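You operate a simulated robot arm through the tools that you are given. There is no shell and no other tool.

The job below is to be done with a simulated robot arm. You get a single attempt, and the scene is never put back.

Task
Zero the yellow gauge, then feed the head in about 0.22 mm on it with the knob.
Fine: loosen the orange and black levers for it and tighten both again.

The check looks at the end state, three seconds after you hand in, the way a careful person would. Anything else that was tipped, shoved, dropped, spilled or broken makes it a failure.

Robot
A 7-joint arm with a two-finger parallel gripper, fixed in place. Base frame: the origin is at the foot of the arm, x ahead of it, y to its left, z up. Readings come in mm, rad, newtons and seconds.
With the tool pointing down near the work surface it reaches from about 200 to 740 mm from the base axis. Its first joint turns from -2.897 to 2.897 rad. Payload 1.57 kg.
Tool frame: the origin (TCP) lies between the finger pads and is the grasp point; the fingertips stand 30 mm ahead of it; z points along the fingers, y is the line along which they close. The gripper opens to 110 mm. The fingers are 24 mm wide and 12 mm thick; the gripper's body (48 by 112 mm) begins 78 mm behind the TCP.
Orientation is that of the tool frame in the base frame, as a unit quaternion [x, y, z, w]. With the fingers straight down and closing along the base's y, the tool's x points along the base's -x, its y along +y and its z along -z.

Tools
- The arm moves only by the tool nudge_tool. Its argument "targets" is a list of rows, each a list of 3 entries, a list of its own where there are three numbers: the shift along the tool's x, y, z in mm, then the turn, a rotation vector about the tool's x, y, z in rad, then the gripper command, from -1 (shut) to 1 (fully open), values between in proportion. In form: [[[x, y, z], [ax, ay, az], fingers], ...]. A call has 1 to 20 rows; each row is the pose to reach, as a shift and turn from the pose commanded when the call began, along the tool's axes at that moment. Each row takes 0.2 s and may step no farther than 50 mm and 0.15 rad from the row before; otherwise, or with a gripper value out of range, the whole call is refused. A pose out of reach is approached as far as the arm can. The call stops where the force on the tool passes 40 N (or 10 N more than at its start, if that is more) or the arm is blocked; 0.2 s more then pass. The fingers move at their own pace (about 45 mm/s each) and stop on an object; they squeeze with about 37 N. The grip force told is the motor's: it shows also when the fingers shut on nothing. Time passes only in rows, and 0.2 s behind the last, so rows that repeat a pose let the fingers close. It gives the time, the measured TCP pose, the force on the tool (base axes), the opening and the grip force at its end, in the units of the frame above (readings bear some noise), with the torque about the TCP (base axes, N m) and any sound that the robot's microphone picked up, and new pictures: "pictures" is both (left out), scene, wrist or none.
- Cameras (640 x 400 px; columns grow to the right, rows downward): "scene" is fixed at [400.6, 499.7, 1471.6]; the picture's right is [-0.87, 0.50, 0.00], its down [0.16, 0.27, -0.95] and it looks along [-0.47, -0.82, -0.32] (base axes); focal length 319 px, centre (320, 200). "wrist" rides on the gripper at [70, 16, -141] in the tool frame; the picture's right is [-0.23, 0.97, 0.00], its down [-0.85, -0.20, -0.48] and it looks along [-0.47, -0.11, 0.88] (tool axes); focal length 222 px, centre (320, 200). There is no depth. A picture from a camera that has moved, and an enlarged one, comes with that camera's place and axes in the base frame and with its lens.
- raise_lower(by): slides the trunk up (or, below 0, down) by that many mm; the arm rides with it, the base frame stays. It gives what a move gives, with no picture.
- enlarge(camera, box): a new picture of the part [left, top, right, bottom] of that camera's present view, enlarged. It takes no simulated time.
- job_done(): hands the job in; it is judged then, once.

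Places have to be worked out from the pictures, the camera data and where the tool is seen. Open the gripper and draw the arm clear of the work before you hand the job in, unless the task says otherwise.

The tools are called after "Call:" by a JSON object that holds its "op" and its "data". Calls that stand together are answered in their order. nudge_tool: Moves the arm, as the interface text tells. Its arguments: {"type":"object","properties":{"targets":{"type":"array","items":{"type":"array"}},"pictures":{"type":"string","enum":["both","scene","wrist","none"]}},"required":["targets"]} The other tools are called the same way: raise_lower (by) slides the trunk up or down; enlarge (camera, box) takes an enlarged picture of a part of a camera's view; job_done () hands the job in.

At the start:

```text
time: 0.0
eef_pos: [104.3, -396.2, 1221.8]
ee_rot: [-0.001, 1.0, 0.0, 0.001]
contact_force: [-0.2, -0.2, -0.3]
torque: [-0.02, 0.0, 0.02]
gripper_width: 109.9
grip_force: 0.1
trunk travel left (down, up): [-525.0, 65.0]
```

scene: 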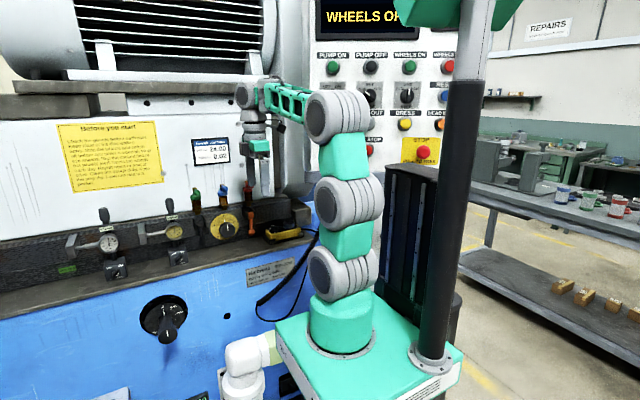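
wrist: 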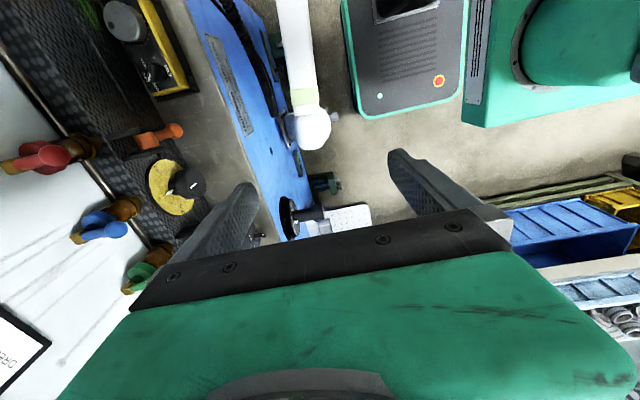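

I'll first look closely at the gauges, levers and the instruction notices before moving.

Call:
{"op": "enlarge", "data": {"camera": "scene", "box": [60, 190, 220, 290]}}

Call:
{"op": "enlarge", "data": {"camera": "scene", "box": [180, 170, 320, 258]}}

Call:
{"op": "enlarge", "data": {"camera": "scene", "box": [50, 115, 240, 200]}}

Call:
{"op": "enlarge", "data": {"camera": "wrist", "box": [0, 0, 320, 200]}}

```text
4.00 times, centred on (140, 240) of scene
camera zoom: at [400.6, 499.7, 1471.6], right [-0.87, 0.5, 0.0], down [0.16, 0.27, -0.95], along [-0.47, -0.82, -0.32], focal length 1277 px, centre (1040, 40)
```

zoom: 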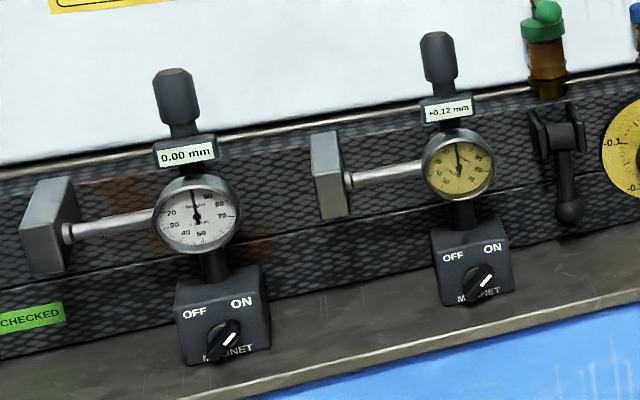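

```text
4.55 times, centred on (250, 214) of scene
camera zoom: at [400.6, 499.7, 1471.6], right [-0.87, 0.5, 0.0], down [0.16, 0.27, -0.95], along [-0.47, -0.82, -0.32], focal length 1451 px, centre (638, 136)
```

zoom: 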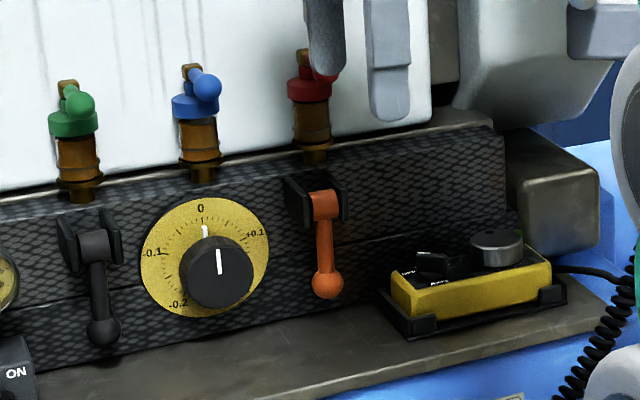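

```text
3.37 times, centred on (145, 158) of scene
camera zoom: at [400.6, 499.7, 1471.6], right [-0.87, 0.5, 0.0], down [0.16, 0.27, -0.95], along [-0.47, -0.82, -0.32], focal length 1076 px, centre (910, 343)
```

zoom: 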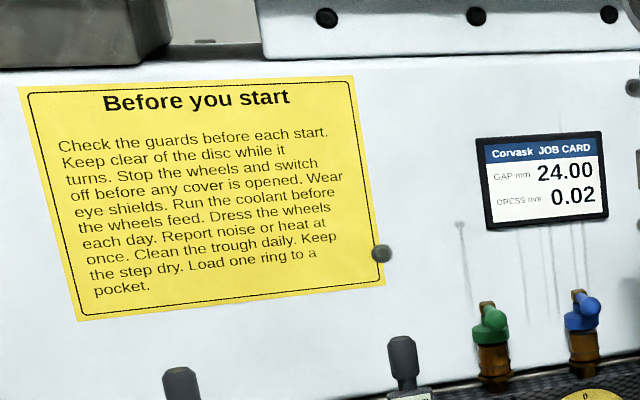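

```text
2.00 times, centred on (160, 100) of wrist
camera zoom: at [33.6, -378.1, 1364.2], right [0.23, 0.97, 0.0], down [0.85, -0.2, 0.48], along [0.47, -0.11, -0.88], focal length 444 px, centre (640, 400)
```

zoom: 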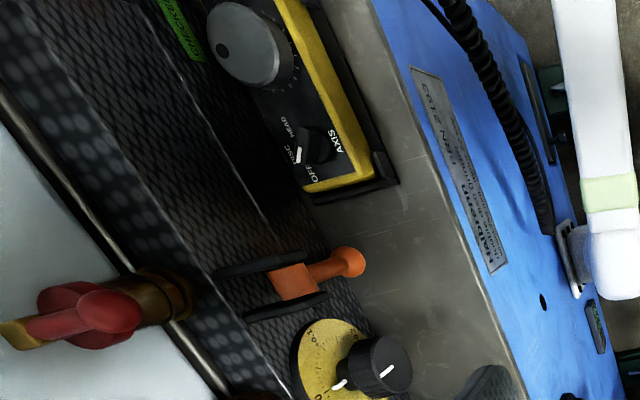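

The knob triangulates to about (150,-649,975), orange lever ball (56,-659,937), black ball (248,-659,936), yellow gauge face near (335,-640,1005); the machine face is parallel to x and faces +y. I'll pitch the tool to point at the face (-y), staying well clear of it.

Call:
{"op": "nudge_tool", "data": {"targets": [[[-10, -8, 0], [0.1428, 0, 0], 0], [[-20, -16, 0], [0.2856, 0, 0], 0], [[-30, -24, 0], [0.4284, 0, 0], 0], [[-40, -32, 0], [0.5712, 0, 0], 0], [[-50, -40, 0], [0.714, 0, 0], 0], [[-60, -48, 0], [0.8568, 0, 0], 0], [[-70, -56, 0], [0.9996, 0, 0], 0], [[-80, -64, 0], [1.1424, 0, 0], 0], [[-90, -72, 0], [1.2852, 0, 0], 0], [[-100, -80, 0], [1.428, 0, 0], 0], [[-110, -88, 0], [1.5708, 0, 0], 0]]}}

```text
time: 2.4
eef_pos: [163.3, -318.0, 1713.5]
ee_rot: [0.069, -0.553, 0.814, -0.163]
contact_force: [-0.6, -0.1, 0.0]
torque: [0.0, 0.01, -0.03]
gripper_width: 55.1
grip_force: 0.0
out of reach, approached as far as the arm can: row 1, 3, 4, 5, 6, 7, 8, 9, 10
trunk travel left (down, up): [-525.0, 65.0]
stopped in row 11: the force on the tool passed its limit at 65 N (the readings are from after the stop); the commanded pose is now the measured one
camera wrist: at [59.8, -223.6, 1640.5], right [0.4, -0.25, -0.88], down [0.62, 0.78, 0.06], along [0.67, -0.58, 0.46], focal length 222 px, centre (320, 200)
```

scene: 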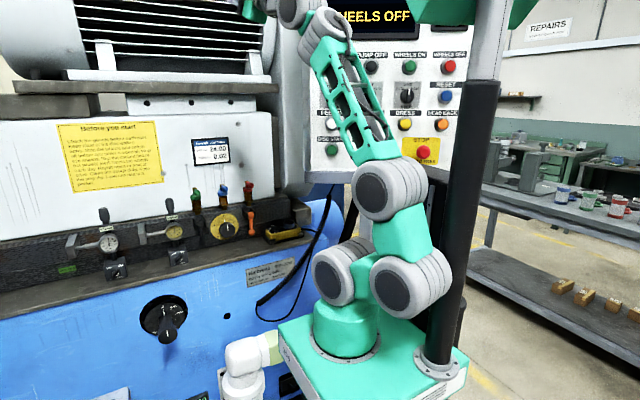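
wrist: 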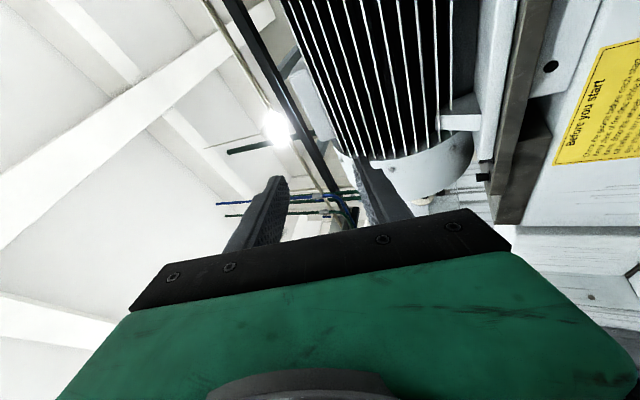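

The arm swung high up to z≈1713 into a different elbow posture, and the move stopped on a force limit. I'll check what it may be touching before moving again.

Call:
{"op": "enlarge", "data": {"camera": "scene", "box": [180, 0, 420, 150]}}

Call:
{"op": "enlarge", "data": {"camera": "wrist", "box": [160, 0, 640, 300]}}

Call:
{"op": "enlarge", "data": {"camera": "scene", "box": [200, 220, 480, 400]}}

```text
2.67 times, centred on (300, 75) of scene
camera zoom: at [400.6, 499.7, 1471.6], right [-0.87, 0.5, 0.0], down [0.16, 0.27, -0.95], along [-0.47, -0.82, -0.32], focal length 851 px, centre (373, 533)
```

zoom: 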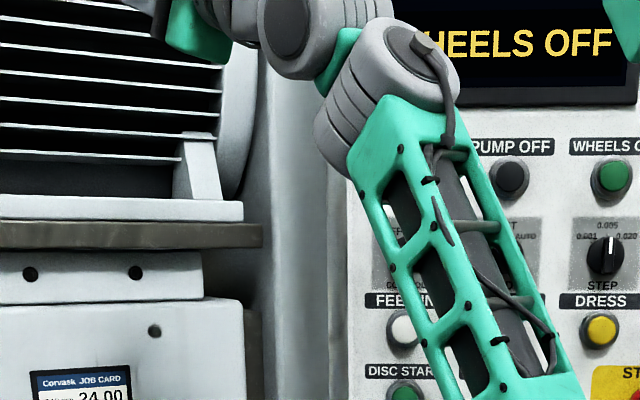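

```text
1.33 times, centred on (400, 150) of wrist
camera zoom: at [59.8, -223.6, 1640.5], right [0.4, -0.25, -0.88], down [0.62, 0.78, 0.06], along [0.67, -0.58, 0.46], focal length 296 px, centre (213, 267)
```

zoom: 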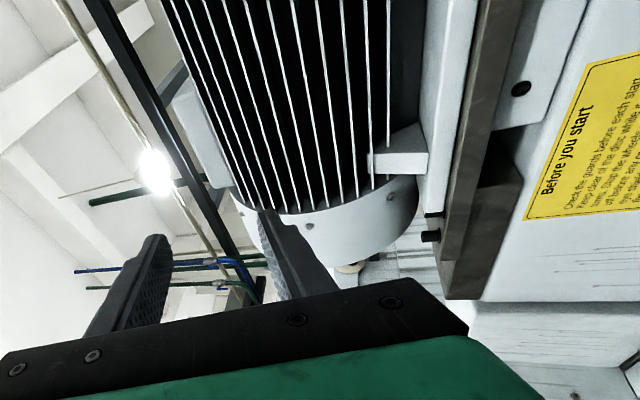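

```text
2.22 times, centred on (340, 310) of scene
camera zoom: at [400.6, 499.7, 1471.6], right [-0.87, 0.5, 0.0], down [0.16, 0.27, -0.95], along [-0.47, -0.82, -0.32], focal length 710 px, centre (276, -44)
```

zoom: 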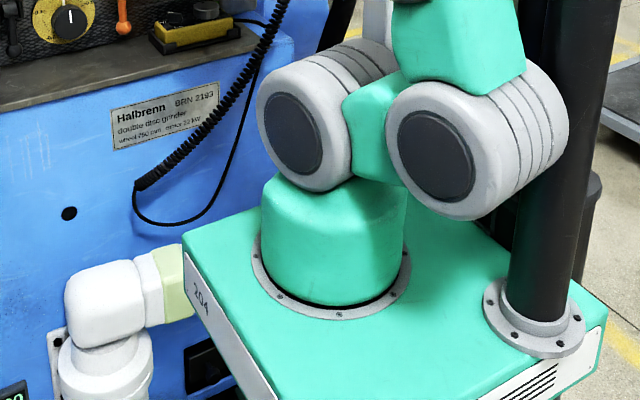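

Nothing on the machine looks disturbed; the elbow likely brushed the black column. The tool now already points about -y, so I'll lower the trunk to bring this posture down instead of folding the arm.

Call:
{"op": "raise_lower", "data": {"by": -200}}

```text
time: 4.6
eef_pos: [166.1, -338.9, 1505.9]
ee_rot: [0.069, -0.559, 0.81, -0.162]
contact_force: [0.0, -0.1, 0.1]
torque: [0.0, 0.01, 0.0]
gripper_width: 54.9
grip_force: 0.0
trunk travel left (down, up): [-325.0, 265.0]
```

Now a small trial: turning toward a level -y orientation while descending a bit, to see how the arm follows.

Call:
{"op": "nudge_tool", "data": {"targets": [[[7, 35, -4], [-0.062, 0.055, -0.022], 0], [[14, 70, -8], [-0.124, 0.11, -0.044], 0]], "pictures": "scene"}}

```text
time: 5.1
eef_pos: [62.3, -375.9, 1453.2]
ee_rot: [-0.032, -0.606, 0.795, -0.009]
contact_force: [-0.5, -0.3, 0.1]
torque: [-0.04, -0.03, -0.03]
gripper_width: 55.2
grip_force: 0.2
trunk travel left (down, up): [-325.0, 265.0]
stopped in row 2: the arm was blocked; the commanded pose is now the measured one
```

scene: 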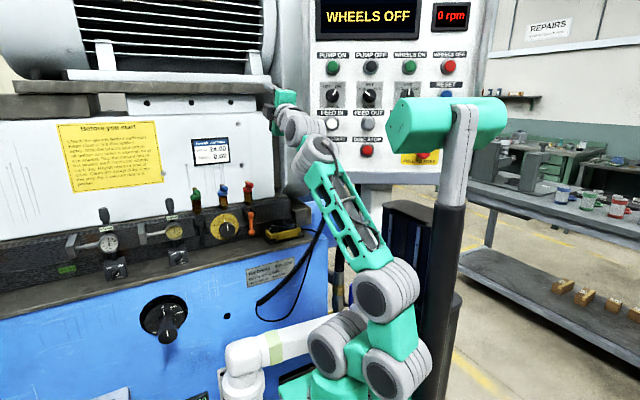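

The elbow got blocked by the black column, which rides with the trunk. The low-shoulder posture suits a level tool, so I'll lower the trunk further and then extend forward, which pulls the elbow off the column.

Call:
{"op": "raise_lower", "data": {"by": -250}}

Call:
{"op": "nudge_tool", "data": {"targets": [[[0, 0, 8], [0, 0, 0], 0], [[0, 0, 16], [0, 0, 0], 0], [[0, 0, 24], [0, 0, 0], 0]]}}

```text
time: 7.7
eef_pos: [61.7, -375.9, 1203.6]
ee_rot: [-0.032, -0.604, 0.796, -0.009]
contact_force: [-0.4, 0.3, -0.7]
torque: [0.0, 0.02, -0.02]
gripper_width: 54.8
grip_force: 0.0
trunk travel left (down, up): [-75.0, 515.0]
```

```text
time: 8.5
eef_pos: [62.6, -397.7, 1209.9]
ee_rot: [-0.032, -0.605, 0.796, -0.01]
contact_force: [0.1, 1.3, -0.8]
torque: [-0.01, -0.03, 0.01]
gripper_width: 55.2
grip_force: 0.0
trunk travel left (down, up): [-75.0, 515.0]
camera wrist: at [-1.6, -264.1, 1153.2], right [0.28, -0.27, -0.92], down [0.86, 0.49, 0.12], along [0.42, -0.83, 0.37], focal length 222 px, centre (320, 200)
```

scene: 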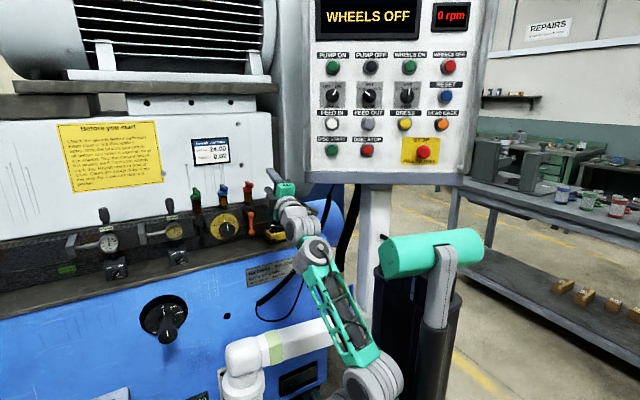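
wrist: 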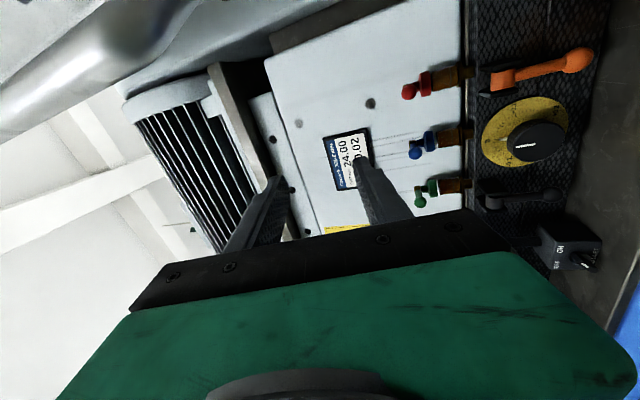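

The arm follows cleanly now. I'll start leveling and rolling so the camera ends above the hand, while shifting toward x≈160 — first a third of the way.

Call:
{"op": "nudge_tool", "data": {"targets": [[[-8.5, 2.2, 6.1], [-0.0156, -0.0198, -0.135], 0], [[-17, 4.4, 12.2], [-0.0312, -0.0396, -0.27], 0], [[-25.5, 6.6, 18.3], [-0.0468, -0.0594, -0.405], 0], [[-34, 8.8, 24.4], [-0.0624, -0.0792, -0.54], 0]], "pictures": "none"}}

```text
time: 9.5
eef_pos: [94.4, -424.2, 1210.8]
ee_rot: [0.162, -0.614, 0.751, 0.179]
contact_force: [-0.9, 0.6, -1.1]
torque: [0.02, 0.02, -0.02]
gripper_width: 55.1
grip_force: 0.2
trunk travel left (down, up): [-75.0, 515.0]
```

It follows well; continuing the remaining rotation in place.

Call:
{"op": "nudge_tool", "data": {"targets": [[[0, 0, 0], [-0.0156, -0.0198, -0.135], 0], [[0, 0, 0], [-0.0312, -0.0396, -0.27], 0], [[0, 0, 0], [-0.0468, -0.0594, -0.405], 0], [[0, 0, 0], [-0.0624, -0.0792, -0.54], 0], [[0, 0, 0], [-0.078, -0.099, -0.675], 0], [[0, 0, 0], [-0.0936, -0.1188, -0.81], 0], [[0, 0, 0], [-0.1092, -0.1386, -0.945], 0], [[0, 0, 0], [-0.1248, -0.1584, -1.08], 0]]}}

```text
time: 11.3
eef_pos: [69.3, -429.6, 1226.9]
ee_rot: [0.472, -0.517, 0.54, 0.466]
contact_force: [-0.2, -1.2, -0.2]
torque: [0.02, 0.0, 0.01]
gripper_width: 55.0
grip_force: 0.0
out of reach, approached as far as the arm can: row 6, 7, 8
trunk travel left (down, up): [-75.0, 515.0]
camera wrist: at [41.6, -287.3, 1292.6], right [-0.94, -0.03, -0.34], down [0.29, 0.47, -0.83], along [0.19, -0.88, -0.43], focal length 222 px, centre (320, 200)
```

scene: 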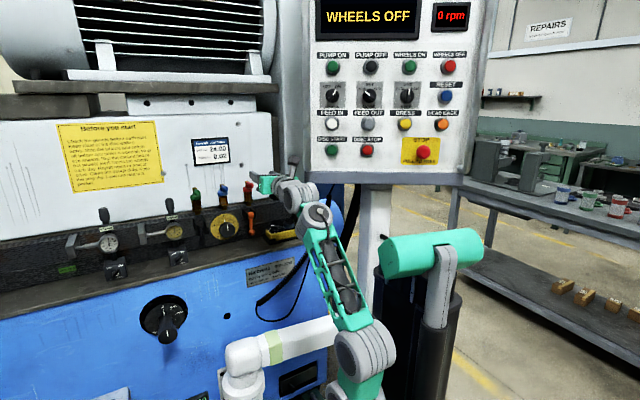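
wrist: 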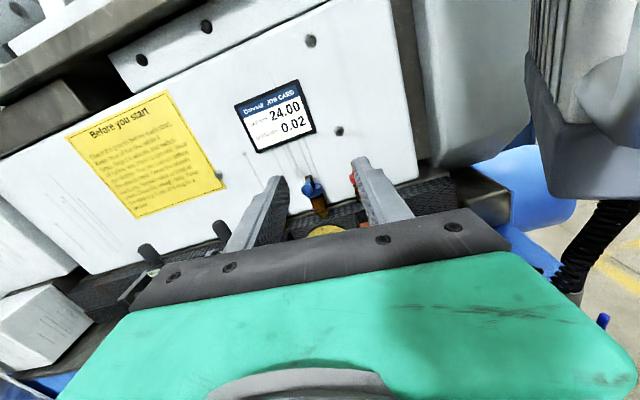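

The tool is nearly level with the camera above it. I'll move in front of the yellow gauge at a safe standoff (TCP ≈ (330,-490,1070)) to inspect it.

Call:
{"op": "nudge_tool", "data": {"targets": [[[-10, -25, 8], [0, 0, 0], 0], [[-25, -55, 16], [0, 0, 0], 0], [[-45, -90, 24], [0, 0, 0], 0], [[-65, -125, 32], [0, 0, 0], 0], [[-85, -155, 40], [0, 0, 0], 0], [[-105, -185, 50], [0, 0, 0], 0], [[-125, -210, 60], [0, 0, 0], 0], [[-140, -235, 65], [0, 0, 0], 0]]}}

```text
time: 13.1
eef_pos: [317.7, -491.2, 1040.1]
ee_rot: [0.457, -0.52, 0.554, 0.462]
contact_force: [0.5, -0.3, 0.4]
torque: [-0.02, 0.04, -0.02]
gripper_width: 55.0
grip_force: 0.0
out of reach, approached as far as the arm can: row 1, 2, 3, 4, 5, 6, 7, 8
trunk travel left (down, up): [-75.0, 515.0]
camera wrist: at [287.0, -348.6, 1101.5], right [-0.93, -0.04, -0.38], down [0.32, 0.45, -0.83], along [0.2, -0.89, -0.41], focal length 222 px, centre (320, 200)
```

scene: 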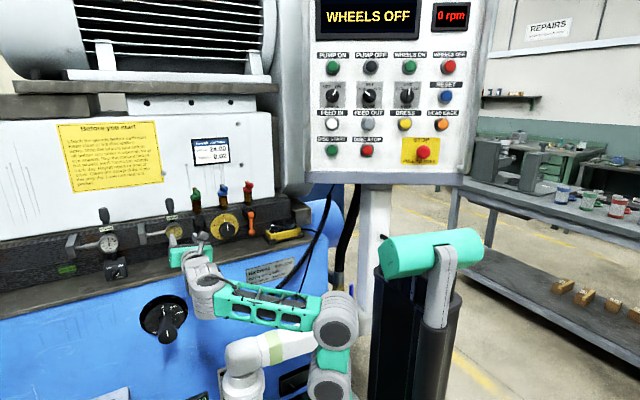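
wrist: 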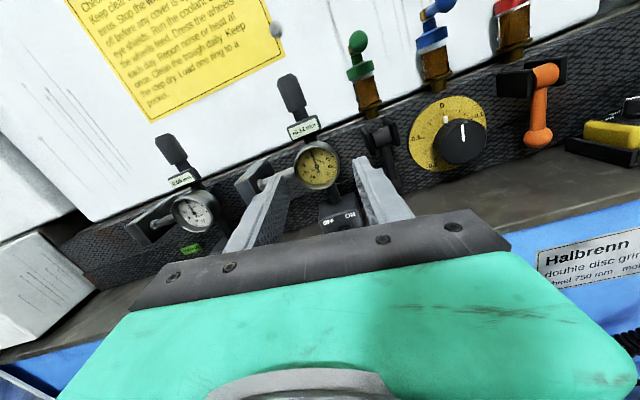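

Good view. I'll enlarge the gauge, levers and knob.

Call:
{"op": "enlarge", "data": {"camera": "wrist", "box": [240, 60, 400, 240]}}

Call:
{"op": "enlarge", "data": {"camera": "wrist", "box": [350, 40, 610, 210]}}

Call:
{"op": "enlarge", "data": {"camera": "wrist", "box": [120, 110, 260, 260]}}

```text
2.22 times, centred on (320, 150) of wrist
camera zoom: at [287.0, -348.6, 1101.5], right [-0.93, -0.04, -0.38], down [0.32, 0.45, -0.83], along [0.2, -0.89, -0.41], focal length 494 px, centre (320, 311)
```

zoom: 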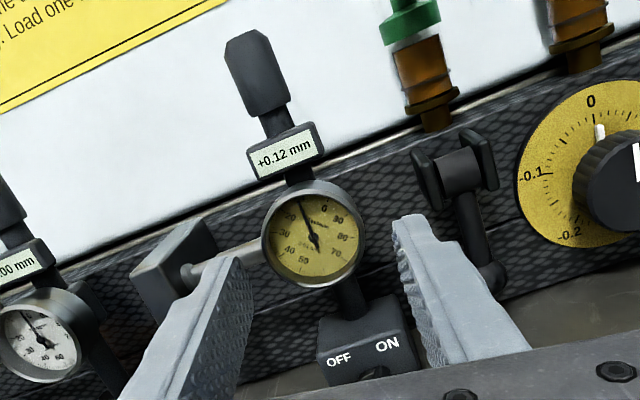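

```text
2.35 times, centred on (480, 125) of wrist
camera zoom: at [287.0, -348.6, 1101.5], right [-0.93, -0.04, -0.38], down [0.32, 0.45, -0.83], along [0.2, -0.89, -0.41], focal length 523 px, centre (-56, 376)
```

zoom: 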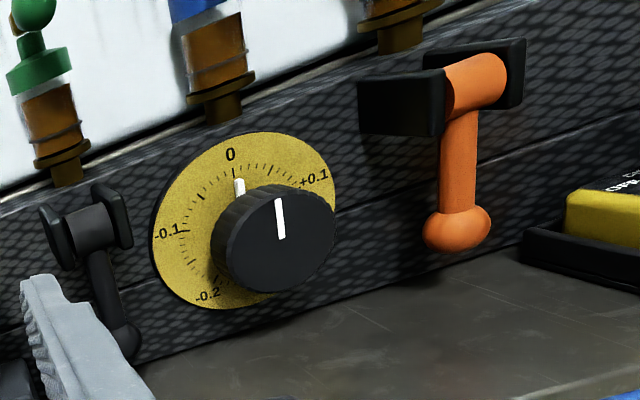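

```text
2.67 times, centred on (190, 185) of wrist
camera zoom: at [287.0, -348.6, 1101.5], right [-0.93, -0.04, -0.38], down [0.32, 0.45, -0.83], along [0.2, -0.89, -0.41], focal length 592 px, centre (667, 240)
```

zoom: 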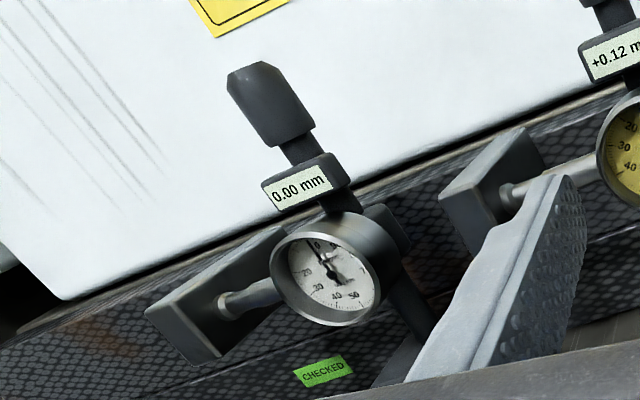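

I'll zoom tighter on the yellow gauge to see whether its bezel or the top cap is what zeroes it.

Call:
{"op": "enlarge", "data": {"camera": "wrist", "box": [290, 130, 346, 195]}}

Call:
{"op": "enlarge", "data": {"camera": "wrist", "box": [265, 65, 345, 145]}}

Call:
{"op": "enlarge", "data": {"camera": "scene", "box": [150, 190, 210, 250]}}

Call:
{"op": "enlarge", "data": {"camera": "scene", "box": [250, 205, 320, 250]}}

```text
6.15 times, centred on (318, 162) of wrist
camera zoom: at [287.0, -348.6, 1101.5], right [-0.93, -0.04, -0.38], down [0.32, 0.45, -0.83], along [0.2, -0.89, -0.41], focal length 1367 px, centre (332, 431)
```

zoom: 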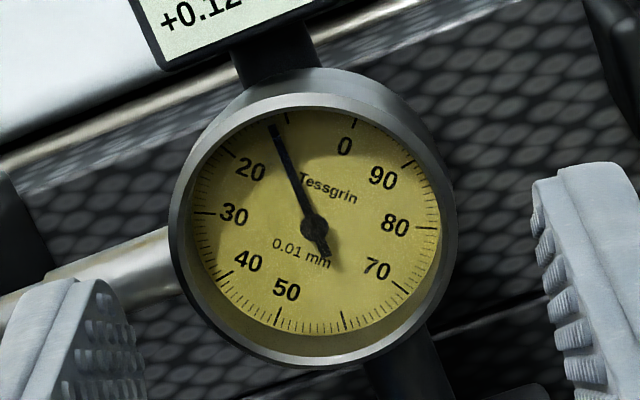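

```text
5.00 times, centred on (305, 105) of wrist
camera zoom: at [287.0, -348.6, 1101.5], right [-0.93, -0.04, -0.38], down [0.32, 0.45, -0.83], along [0.2, -0.89, -0.41], focal length 1111 px, centre (395, 675)
```

zoom: 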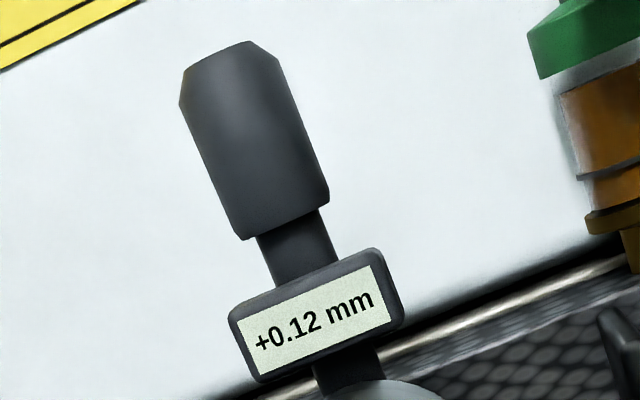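

```text
6.67 times, centred on (180, 220) of scene
camera zoom: at [400.6, 499.7, 1471.6], right [-0.87, 0.5, 0.0], down [0.16, 0.27, -0.95], along [-0.47, -0.82, -0.32], focal length 2129 px, centre (1253, 67)
```

zoom: 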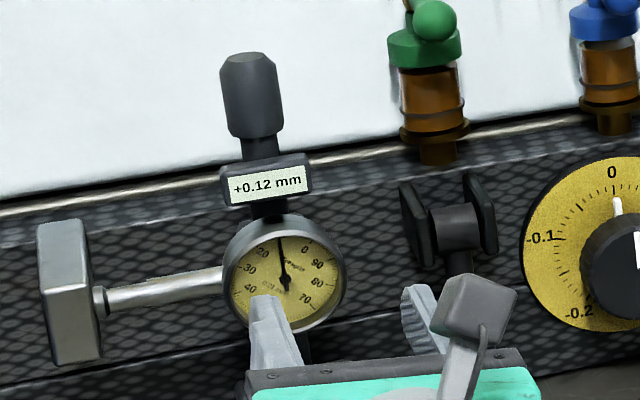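

```text
8.89 times, centred on (285, 228) of scene
camera zoom: at [400.6, 499.7, 1471.6], right [-0.87, 0.5, 0.0], down [0.16, 0.27, -0.95], along [-0.47, -0.82, -0.32], focal length 2838 px, centre (631, -44)
```

zoom: 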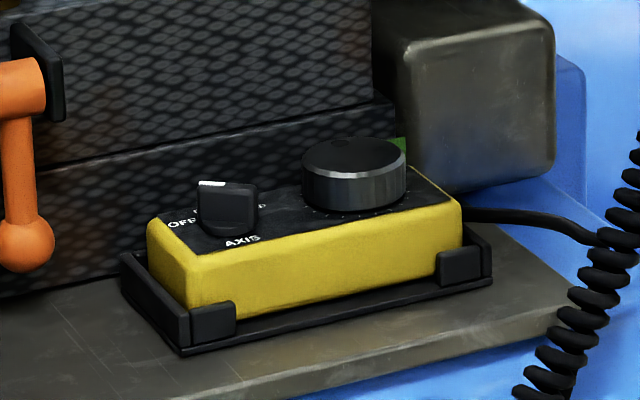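

The bezel carries the yellow face; it must turn about 43° counter-clockwise as seen from the front (0.12 mm of 1 mm/turn). My roll limit lies in that direction, so I first roll clockwise ~1.1 rad and open the gripper.

Call:
{"op": "nudge_tool", "data": {"targets": [[[0, 0, 0], [0, 0, 0.14], 1], [[0, 0, 0], [0, 0, 0.28], 1], [[0, 0, 0], [0, 0, 0.42], 1], [[0, 0, 0], [0, 0, 0.56], 1], [[0, 0, 0], [0, 0, 0.7], 1], [[0, 0, 0], [0, 0, 0.84], 1], [[0, 0, 0], [0, 0, 0.98], 1], [[0, 0, 0], [0, 0, 1.1], 1]]}}

```text
time: 14.9
eef_pos: [316.4, -492.5, 1037.9]
ee_rot: [0.129, -0.687, 0.706, 0.114]
contact_force: [-0.6, -0.4, -0.2]
torque: [0.01, 0.01, -0.01]
gripper_width: 110.2
grip_force: 0.0
trunk travel left (down, up): [-75.0, 515.0]
camera wrist: at [240.2, -353.9, 1043.2], right [-0.12, -0.02, -0.99], down [0.86, 0.5, -0.11], along [0.5, -0.87, -0.04], focal length 222 px, centre (320, 200)
```

scene: 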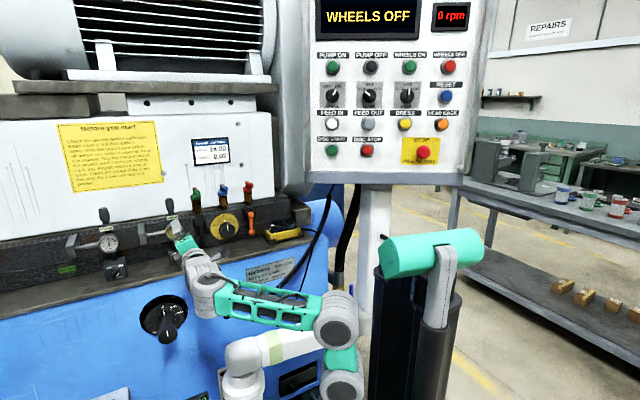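
wrist: 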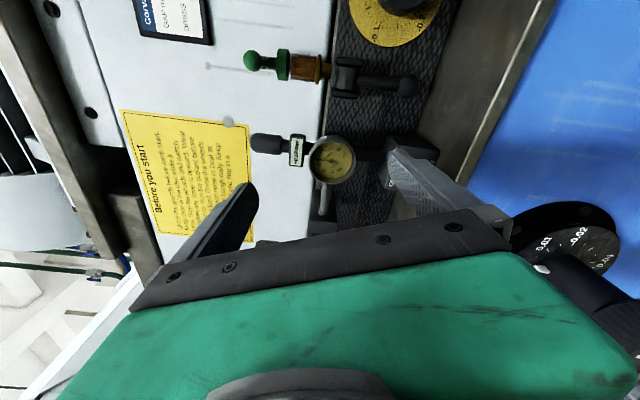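

Roll reached 1.22 rad. I'll zoom in on the gauge from this viewpoint to refine its position by triangulation.

Call:
{"op": "enlarge", "data": {"camera": "wrist", "box": [250, 100, 410, 230]}}

Call:
{"op": "enlarge", "data": {"camera": "wrist", "box": [305, 130, 365, 190]}}

Call:
{"op": "enlarge", "data": {"camera": "scene", "box": [130, 280, 200, 360]}}

```text
3.08 times, centred on (330, 165) of wrist
camera zoom: at [240.2, -353.9, 1043.2], right [-0.12, -0.02, -0.99], down [0.86, 0.5, -0.11], along [0.5, -0.87, -0.04], focal length 684 px, centre (289, 308)
```

zoom: 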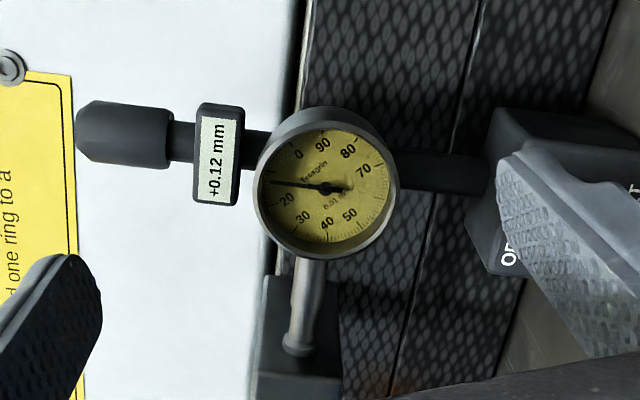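

```text
6.67 times, centred on (335, 160) of wrist
camera zoom: at [240.2, -353.9, 1043.2], right [-0.12, -0.02, -0.99], down [0.86, 0.5, -0.11], along [0.5, -0.87, -0.04], focal length 1481 px, centre (220, 467)
```

zoom: 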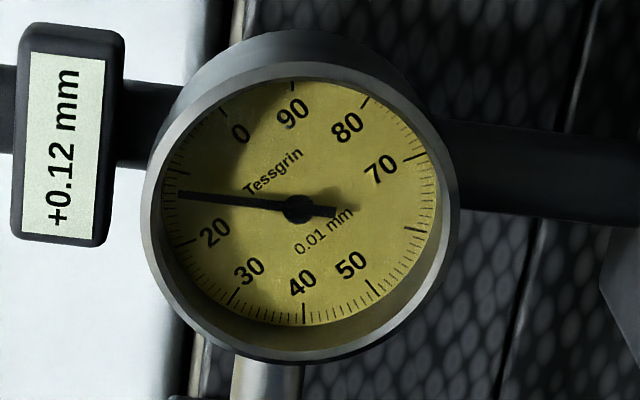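

```text
5.00 times, centred on (165, 320) of scene
camera zoom: at [400.6, 499.7, 1471.6], right [-0.87, 0.5, 0.0], down [0.16, 0.27, -0.95], along [-0.47, -0.82, -0.32], focal length 1596 px, centre (1095, -400)
```

zoom: 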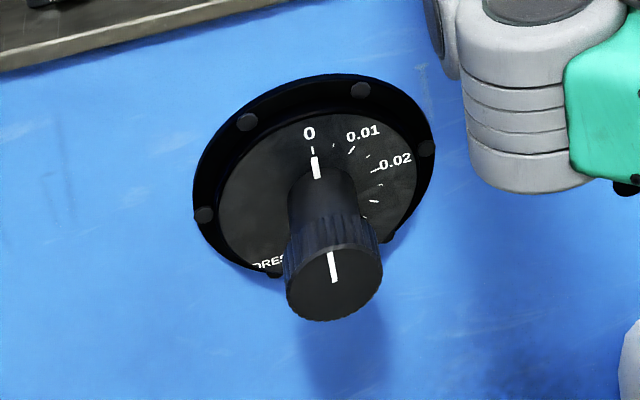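

The display box sits about 20 mm behind the dial face, so fingertips can take just the front of the bezel. I'll align with the gauge axis (~(334,·,1021)) and move to 30 mm off with the tips.

Call:
{"op": "nudge_tool", "data": {"targets": [[[-7, 4, 20], [-0.01, 0.005, 0], 1], [[-14, 8, 40], [-0.02, 0.01, 0], 1], [[-20.2, 12.3, 60], [-0.03, 0.016, 0], 1]], "pictures": "wrist"}}

Call:
{"op": "enlarge", "data": {"camera": "wrist", "box": [200, 80, 440, 260]}}

Call:
{"op": "enlarge", "data": {"camera": "scene", "box": [130, 180, 230, 270]}}

```text
time: 15.7
eef_pos: [332.9, -553.6, 1019.6]
ee_rot: [-0.124, 0.697, -0.696, -0.121]
contact_force: [0.6, 0.6, 0.4]
torque: [0.06, 0.04, 0.04]
gripper_width: 109.7
grip_force: 0.0
trunk travel left (down, up): [-75.0, 515.0]
camera wrist: at [261.3, -412.2, 1028.9], right [-0.12, 0.0, -0.99], down [0.87, 0.48, -0.1], along [0.48, -0.88, -0.06], focal length 222 px, centre (320, 200)
```

wrist: 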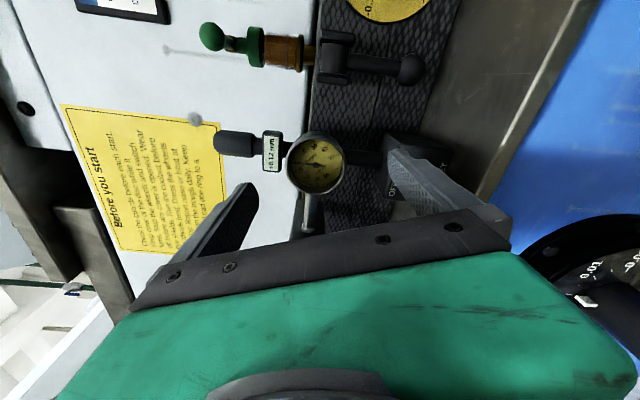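

```text
2.22 times, centred on (320, 170) of wrist
camera zoom: at [261.3, -412.2, 1028.9], right [-0.12, 0.0, -0.99], down [0.87, 0.48, -0.1], along [0.48, -0.88, -0.06], focal length 494 px, centre (320, 267)
```

zoom: 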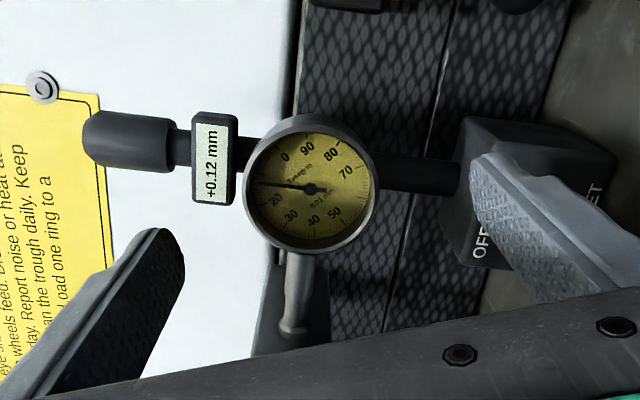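

```text
4.44 times, centred on (180, 225) of scene
camera zoom: at [400.6, 499.7, 1471.6], right [-0.87, 0.5, 0.0], down [0.16, 0.27, -0.95], along [-0.47, -0.82, -0.32], focal length 1419 px, centre (942, 89)
```

zoom: 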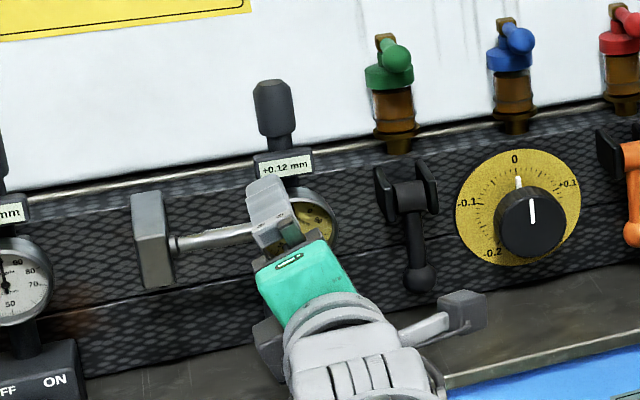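

Gauge axis is about (336.5, ·, 1022.5), face at y≈-620. I'll narrow the opening to ~80 mm (to clear the magnet base and display), center on the axis, and advance to put the tips near the bezel front.

Call:
{"op": "nudge_tool", "data": {"targets": [[[-2.4, -3.9, 0], [0, 0, 0], 0.45], [[-2.4, -3.9, 5], [0, 0, 0], 0.45], [[-2.4, -3.9, 15], [0, 0, 0], 0.45], [[-2.4, -3.9, 25], [0, 0, 0], 0.45], [[-2.4, -3.9, 32], [0, 0, 0], 0.45]], "pictures": "wrist"}}

Call:
{"op": "enlarge", "data": {"camera": "wrist", "box": [200, 80, 440, 260]}}

Call:
{"op": "enlarge", "data": {"camera": "scene", "box": [140, 190, 210, 260]}}

```text
time: 16.9
eef_pos: [336.5, -584.9, 1022.5]
ee_rot: [-0.124, 0.697, -0.696, -0.122]
contact_force: [0.1, 0.4, -0.9]
torque: [-0.01, 0.01, -0.03]
gripper_width: 79.7
grip_force: 0.1
trunk travel left (down, up): [-75.0, 515.0]
camera wrist: at [263.7, -444.3, 1032.4], right [-0.12, 0.0, -0.99], down [0.87, 0.48, -0.1], along [0.48, -0.88, -0.06], focal length 222 px, centre (320, 200)
```

wrist: 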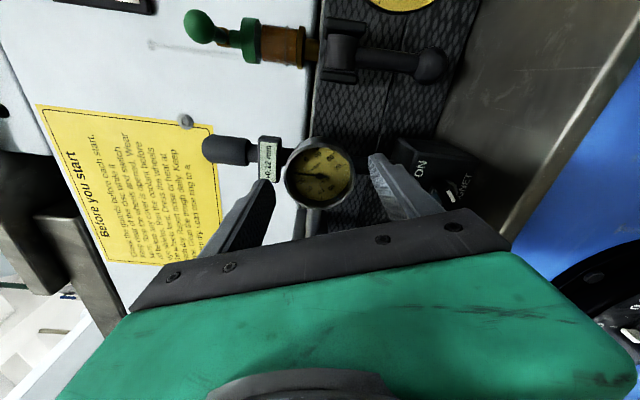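

```text
2.22 times, centred on (320, 170) of wrist
camera zoom: at [263.7, -444.3, 1032.4], right [-0.12, 0.0, -0.99], down [0.87, 0.48, -0.1], along [0.48, -0.88, -0.06], focal length 494 px, centre (320, 267)
```

zoom: 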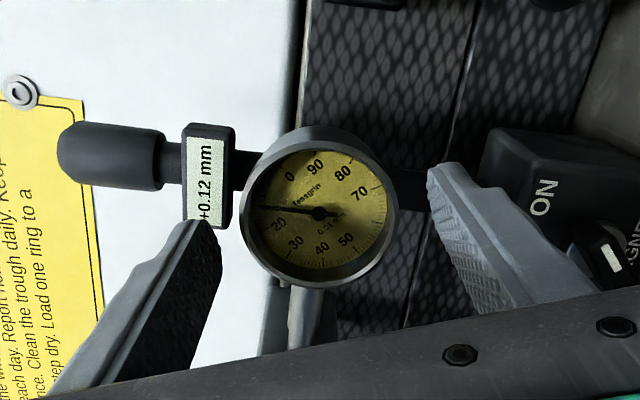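

```text
5.71 times, centred on (175, 225) of scene
camera zoom: at [400.6, 499.7, 1471.6], right [-0.87, 0.5, 0.0], down [0.16, 0.27, -0.95], along [-0.47, -0.82, -0.32], focal length 1824 px, centre (1149, 57)
```

zoom: 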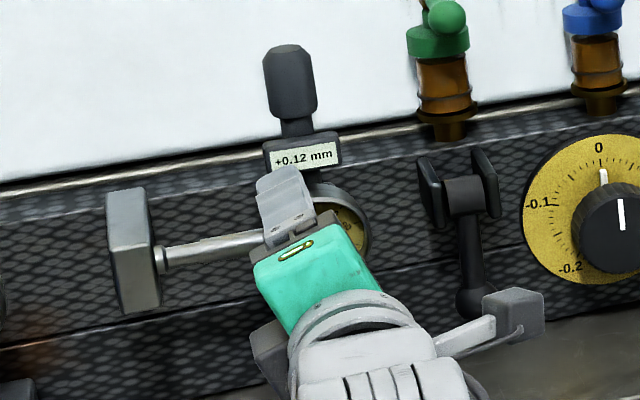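

Alignment is within 2 mm. I'll correct that, advance ~14 mm so the tips lie over the bezel rim, and close on it.

Call:
{"op": "nudge_tool", "data": {"targets": [[[1, -1.8, 5], [0, 0, 0], 0.45], [[1, -1.8, 10], [0, 0, 0], 0.45], [[1, -1.8, 14], [0, 0, 0], 0.45], [[1, -1.8, 14], [0, 0, 0], 0.3], [[1, -1.8, 14], [0, 0, 0], 0], [[1, -1.8, 14], [0, 0, 0], 0], [[1, -1.8, 14], [0, 0, 0], 0]], "pictures": "wrist"}}

Call:
{"op": "enlarge", "data": {"camera": "wrist", "box": [200, 80, 440, 260]}}

```text
time: 18.5
eef_pos: [335.4, -599.2, 1022.6]
ee_rot: [-0.124, 0.698, -0.695, -0.122]
contact_force: [-3.5, 5.3, 0.0]
torque: [0.48, -0.64, -0.28]
gripper_width: 65.7
grip_force: 37.2
trunk travel left (down, up): [-75.0, 515.0]
camera wrist: at [263.4, -458.2, 1033.4], right [-0.12, 0.01, -0.99], down [0.87, 0.48, -0.1], along [0.48, -0.88, -0.06], focal length 222 px, centre (320, 200)
```

wrist: 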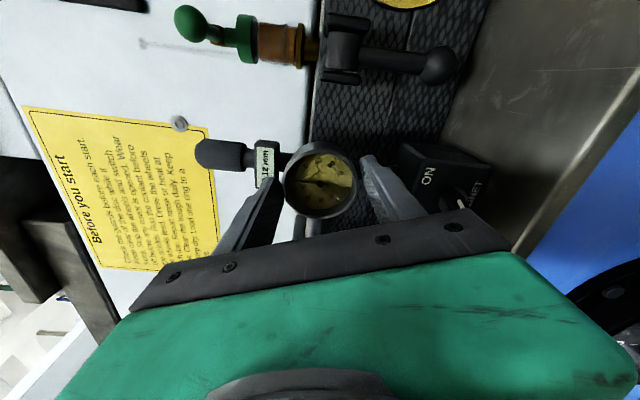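

```text
2.22 times, centred on (320, 170) of wrist
camera zoom: at [263.4, -458.2, 1033.4], right [-0.12, 0.01, -0.99], down [0.87, 0.48, -0.1], along [0.48, -0.88, -0.06], focal length 494 px, centre (320, 267)
```

zoom: 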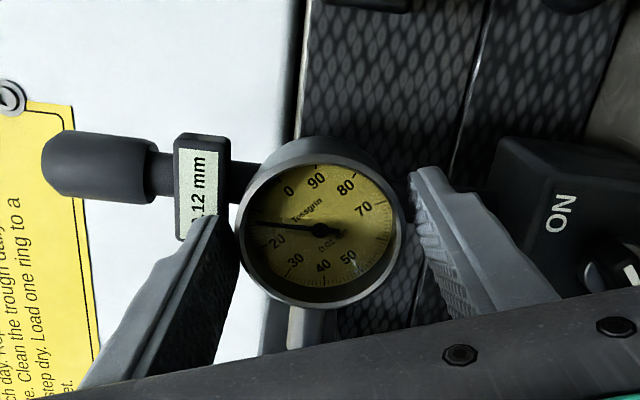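

The fingers hold at 65.7 mm with 37 N grip and little side load, so the bezel is gripped. I'll test a small counter-clockwise turn (-0.15 rad) and watch the reading.

Call:
{"op": "nudge_tool", "data": {"targets": [[[0, 0, 0], [0, 0, -0.05], 0], [[0, 0, 0], [0, 0, -0.1], 0], [[0, 0, 0], [0, 0, -0.15], 0], [[0, 0, 0], [0, 0, -0.15], 0]], "pictures": "wrist"}}

Call:
{"op": "enlarge", "data": {"camera": "wrist", "box": [200, 80, 440, 260]}}

Call:
{"op": "enlarge", "data": {"camera": "scene", "box": [140, 190, 210, 260]}}

```text
time: 19.5
eef_pos: [339.0, -600.2, 1021.5]
ee_rot: [-0.179, 0.686, -0.684, -0.173]
contact_force: [14.3, 14.4, -10.3]
torque: [0.7, -2.23, 0.94]
gripper_width: 70.5
grip_force: 37.2
trunk travel left (down, up): [-75.0, 515.0]
camera wrist: at [269.0, -458.8, 1042.8], right [-0.27, 0.0, -0.96], down [0.84, 0.49, -0.23], along [0.47, -0.87, -0.14], focal length 222 px, centre (320, 200)
```

wrist: 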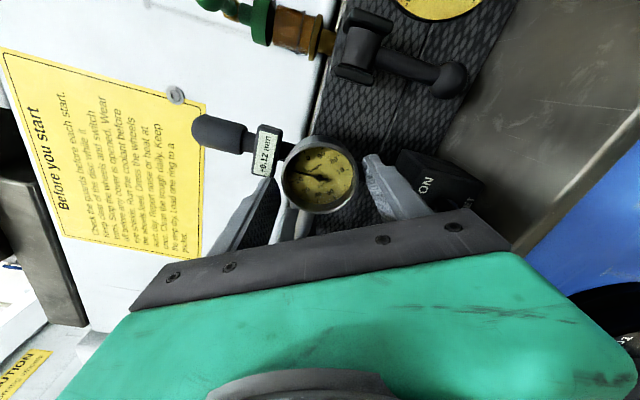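

```text
2.22 times, centred on (320, 170) of wrist
camera zoom: at [269.0, -458.8, 1042.8], right [-0.27, 0.0, -0.96], down [0.84, 0.49, -0.23], along [0.47, -0.87, -0.14], focal length 494 px, centre (320, 267)
```

zoom: 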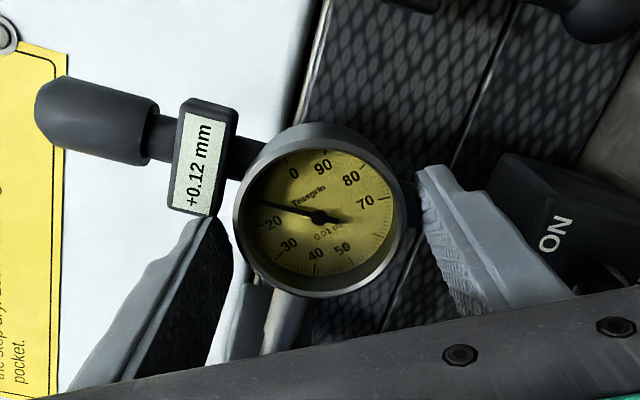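

```text
5.71 times, centred on (175, 225) of scene
camera zoom: at [400.6, 499.7, 1471.6], right [-0.87, 0.5, 0.0], down [0.16, 0.27, -0.95], along [-0.47, -0.82, -0.32], focal length 1824 px, centre (1149, 57)
```

zoom: 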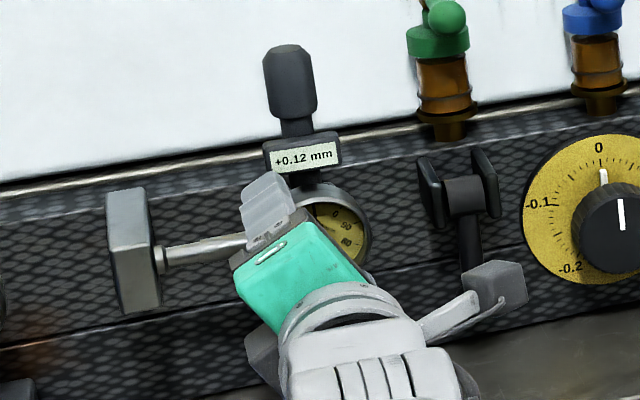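

The opening grew from 65.7 to 70.5 mm, side forces rose, and the reading stayed at +0.12: the housing isn't turning. I'll stop that, open and back out, then consider the cap on top of the gauge as the zeroing control.

Call:
{"op": "nudge_tool", "data": {"targets": [[[0, 0, 0], [0, 0, 0], 0.45], [[0, 0, 0], [0, 0, 0.05], 0.45], [[0, 0, 0], [0, 0, 0.1], 0.45], [[0, 0, -10], [0, 0, 0.1], 0.45], [[0, 0, -30], [0, 0, 0.1], 0.45], [[0, 0, -60], [0, 0, 0.1], 0.45], [[0, 0, -90], [0, 0, 0.1], 0.45]], "pictures": "both"}}

Call:
{"op": "enlarge", "data": {"camera": "wrist", "box": [240, 100, 400, 220]}}

Call:
{"op": "enlarge", "data": {"camera": "scene", "box": [140, 190, 210, 260]}}

```text
time: 21.1
eef_pos: [335.4, -509.9, 1025.4]
ee_rot: [-0.141, 0.694, -0.692, -0.139]
contact_force: [0.3, -0.2, -0.2]
torque: [-0.04, -0.02, -0.02]
gripper_width: 79.8
grip_force: 0.0
trunk travel left (down, up): [-75.0, 515.0]
camera wrist: at [263.7, -368.7, 1038.7], right [-0.17, 0.0, -0.99], down [0.86, 0.48, -0.15], along [0.47, -0.88, -0.08], focal length 222 px, centre (320, 200)
```

scene: 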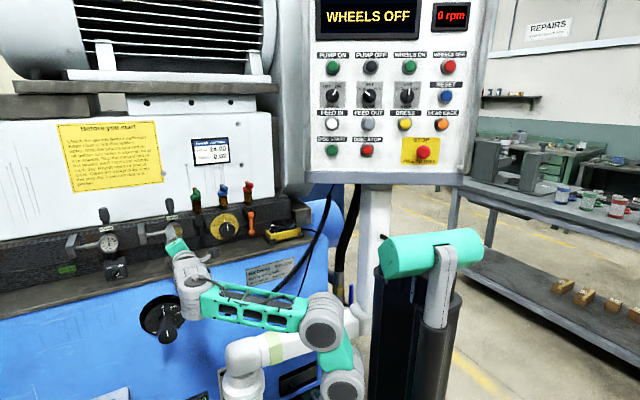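
wrist: 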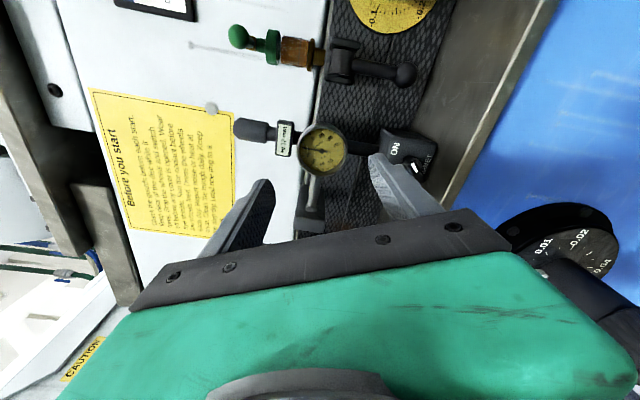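

```text
3.33 times, centred on (320, 160) of wrist
camera zoom: at [263.7, -368.7, 1038.7], right [-0.17, 0.0, -0.99], down [0.86, 0.48, -0.15], along [0.47, -0.88, -0.08], focal length 740 px, centre (320, 333)
```

zoom: 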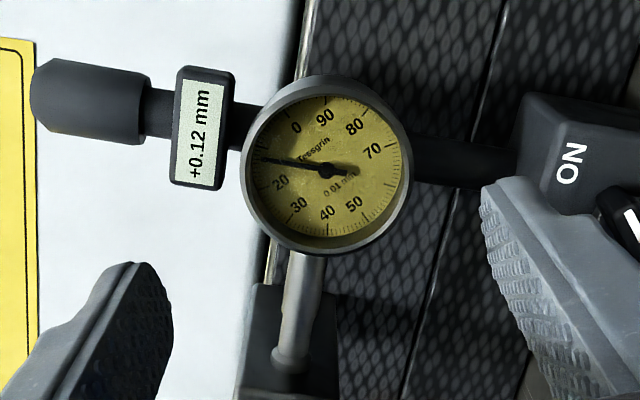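

```text
5.71 times, centred on (175, 225) of scene
camera zoom: at [400.6, 499.7, 1471.6], right [-0.87, 0.5, 0.0], down [0.16, 0.27, -0.95], along [-0.47, -0.82, -0.32], focal length 1824 px, centre (1149, 57)
```

zoom: 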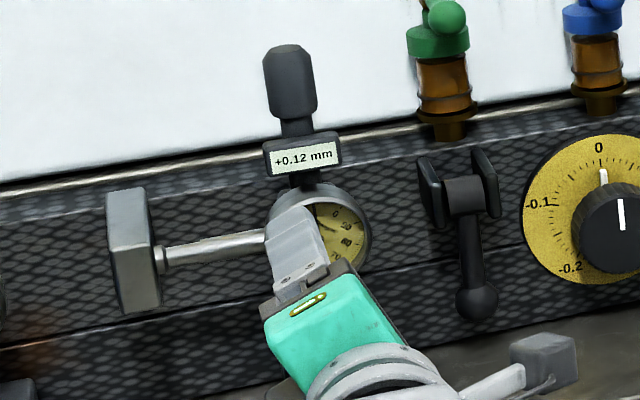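

The gauge is undisturbed. Its cap (~28 mm dia, near (336,-643,1110), with ~100 mm free behind) looks like the twistable zero control. I'll roll to the mid-range orientation (camera below, fingers closing along x) and rise to cap height at standoff.

Call:
{"op": "nudge_tool", "data": {"targets": [[[3, -6, 0], [0, 0, 0.141], 0.2], [[6, -12, 0], [0, 0, 0.282], 0.2], [[9, -18, 0], [0, 0, 0.423], 0.2], [[12, -24, 0], [0, 0, 0.564], 0.2], [[15, -30, 0], [0, 0, 0.705], 0.2], [[18, -36, 0], [0, 0, 0.846], 0.2], [[21, -42, 0], [0, 0, 0.987], 0.2], [[24, -50, 0], [0, 0, 1.128], 0.2], [[26, -56, 0], [0, 0, 1.269], 0.2], [[28, -62, 0], [0, 0, 1.41], 0.2], [[30, -68, 0], [0, 0, 1.551], 0.2], [[32, -74, 0], [0, 0, 1.692], 0.2], [[33, -78, 0], [0, 0, 1.833], 0.2], [[33, -78, 0], [0, 0, 1.97], 0.2]]}}

```text
time: 24.1
eef_pos: [335.0, -510.0, 1109.3]
ee_rot: [0.501, 0.5, -0.498, 0.5]
contact_force: [-0.9, 0.4, 0.9]
torque: [0.01, 0.03, 0.01]
gripper_width: 66.0
grip_force: 0.1
trunk travel left (down, up): [-75.0, 515.0]
camera wrist: at [350.9, -368.5, 1041.6], right [0.97, 0.0, 0.23], down [-0.2, 0.48, 0.86], along [-0.11, -0.88, 0.46], focal length 222 px, centre (320, 200)
```

scene: 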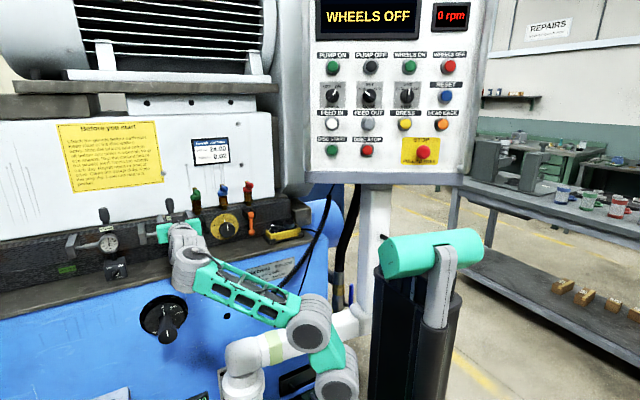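
wrist: 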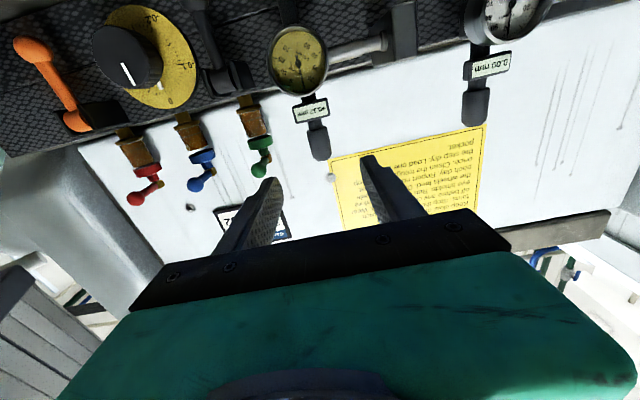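

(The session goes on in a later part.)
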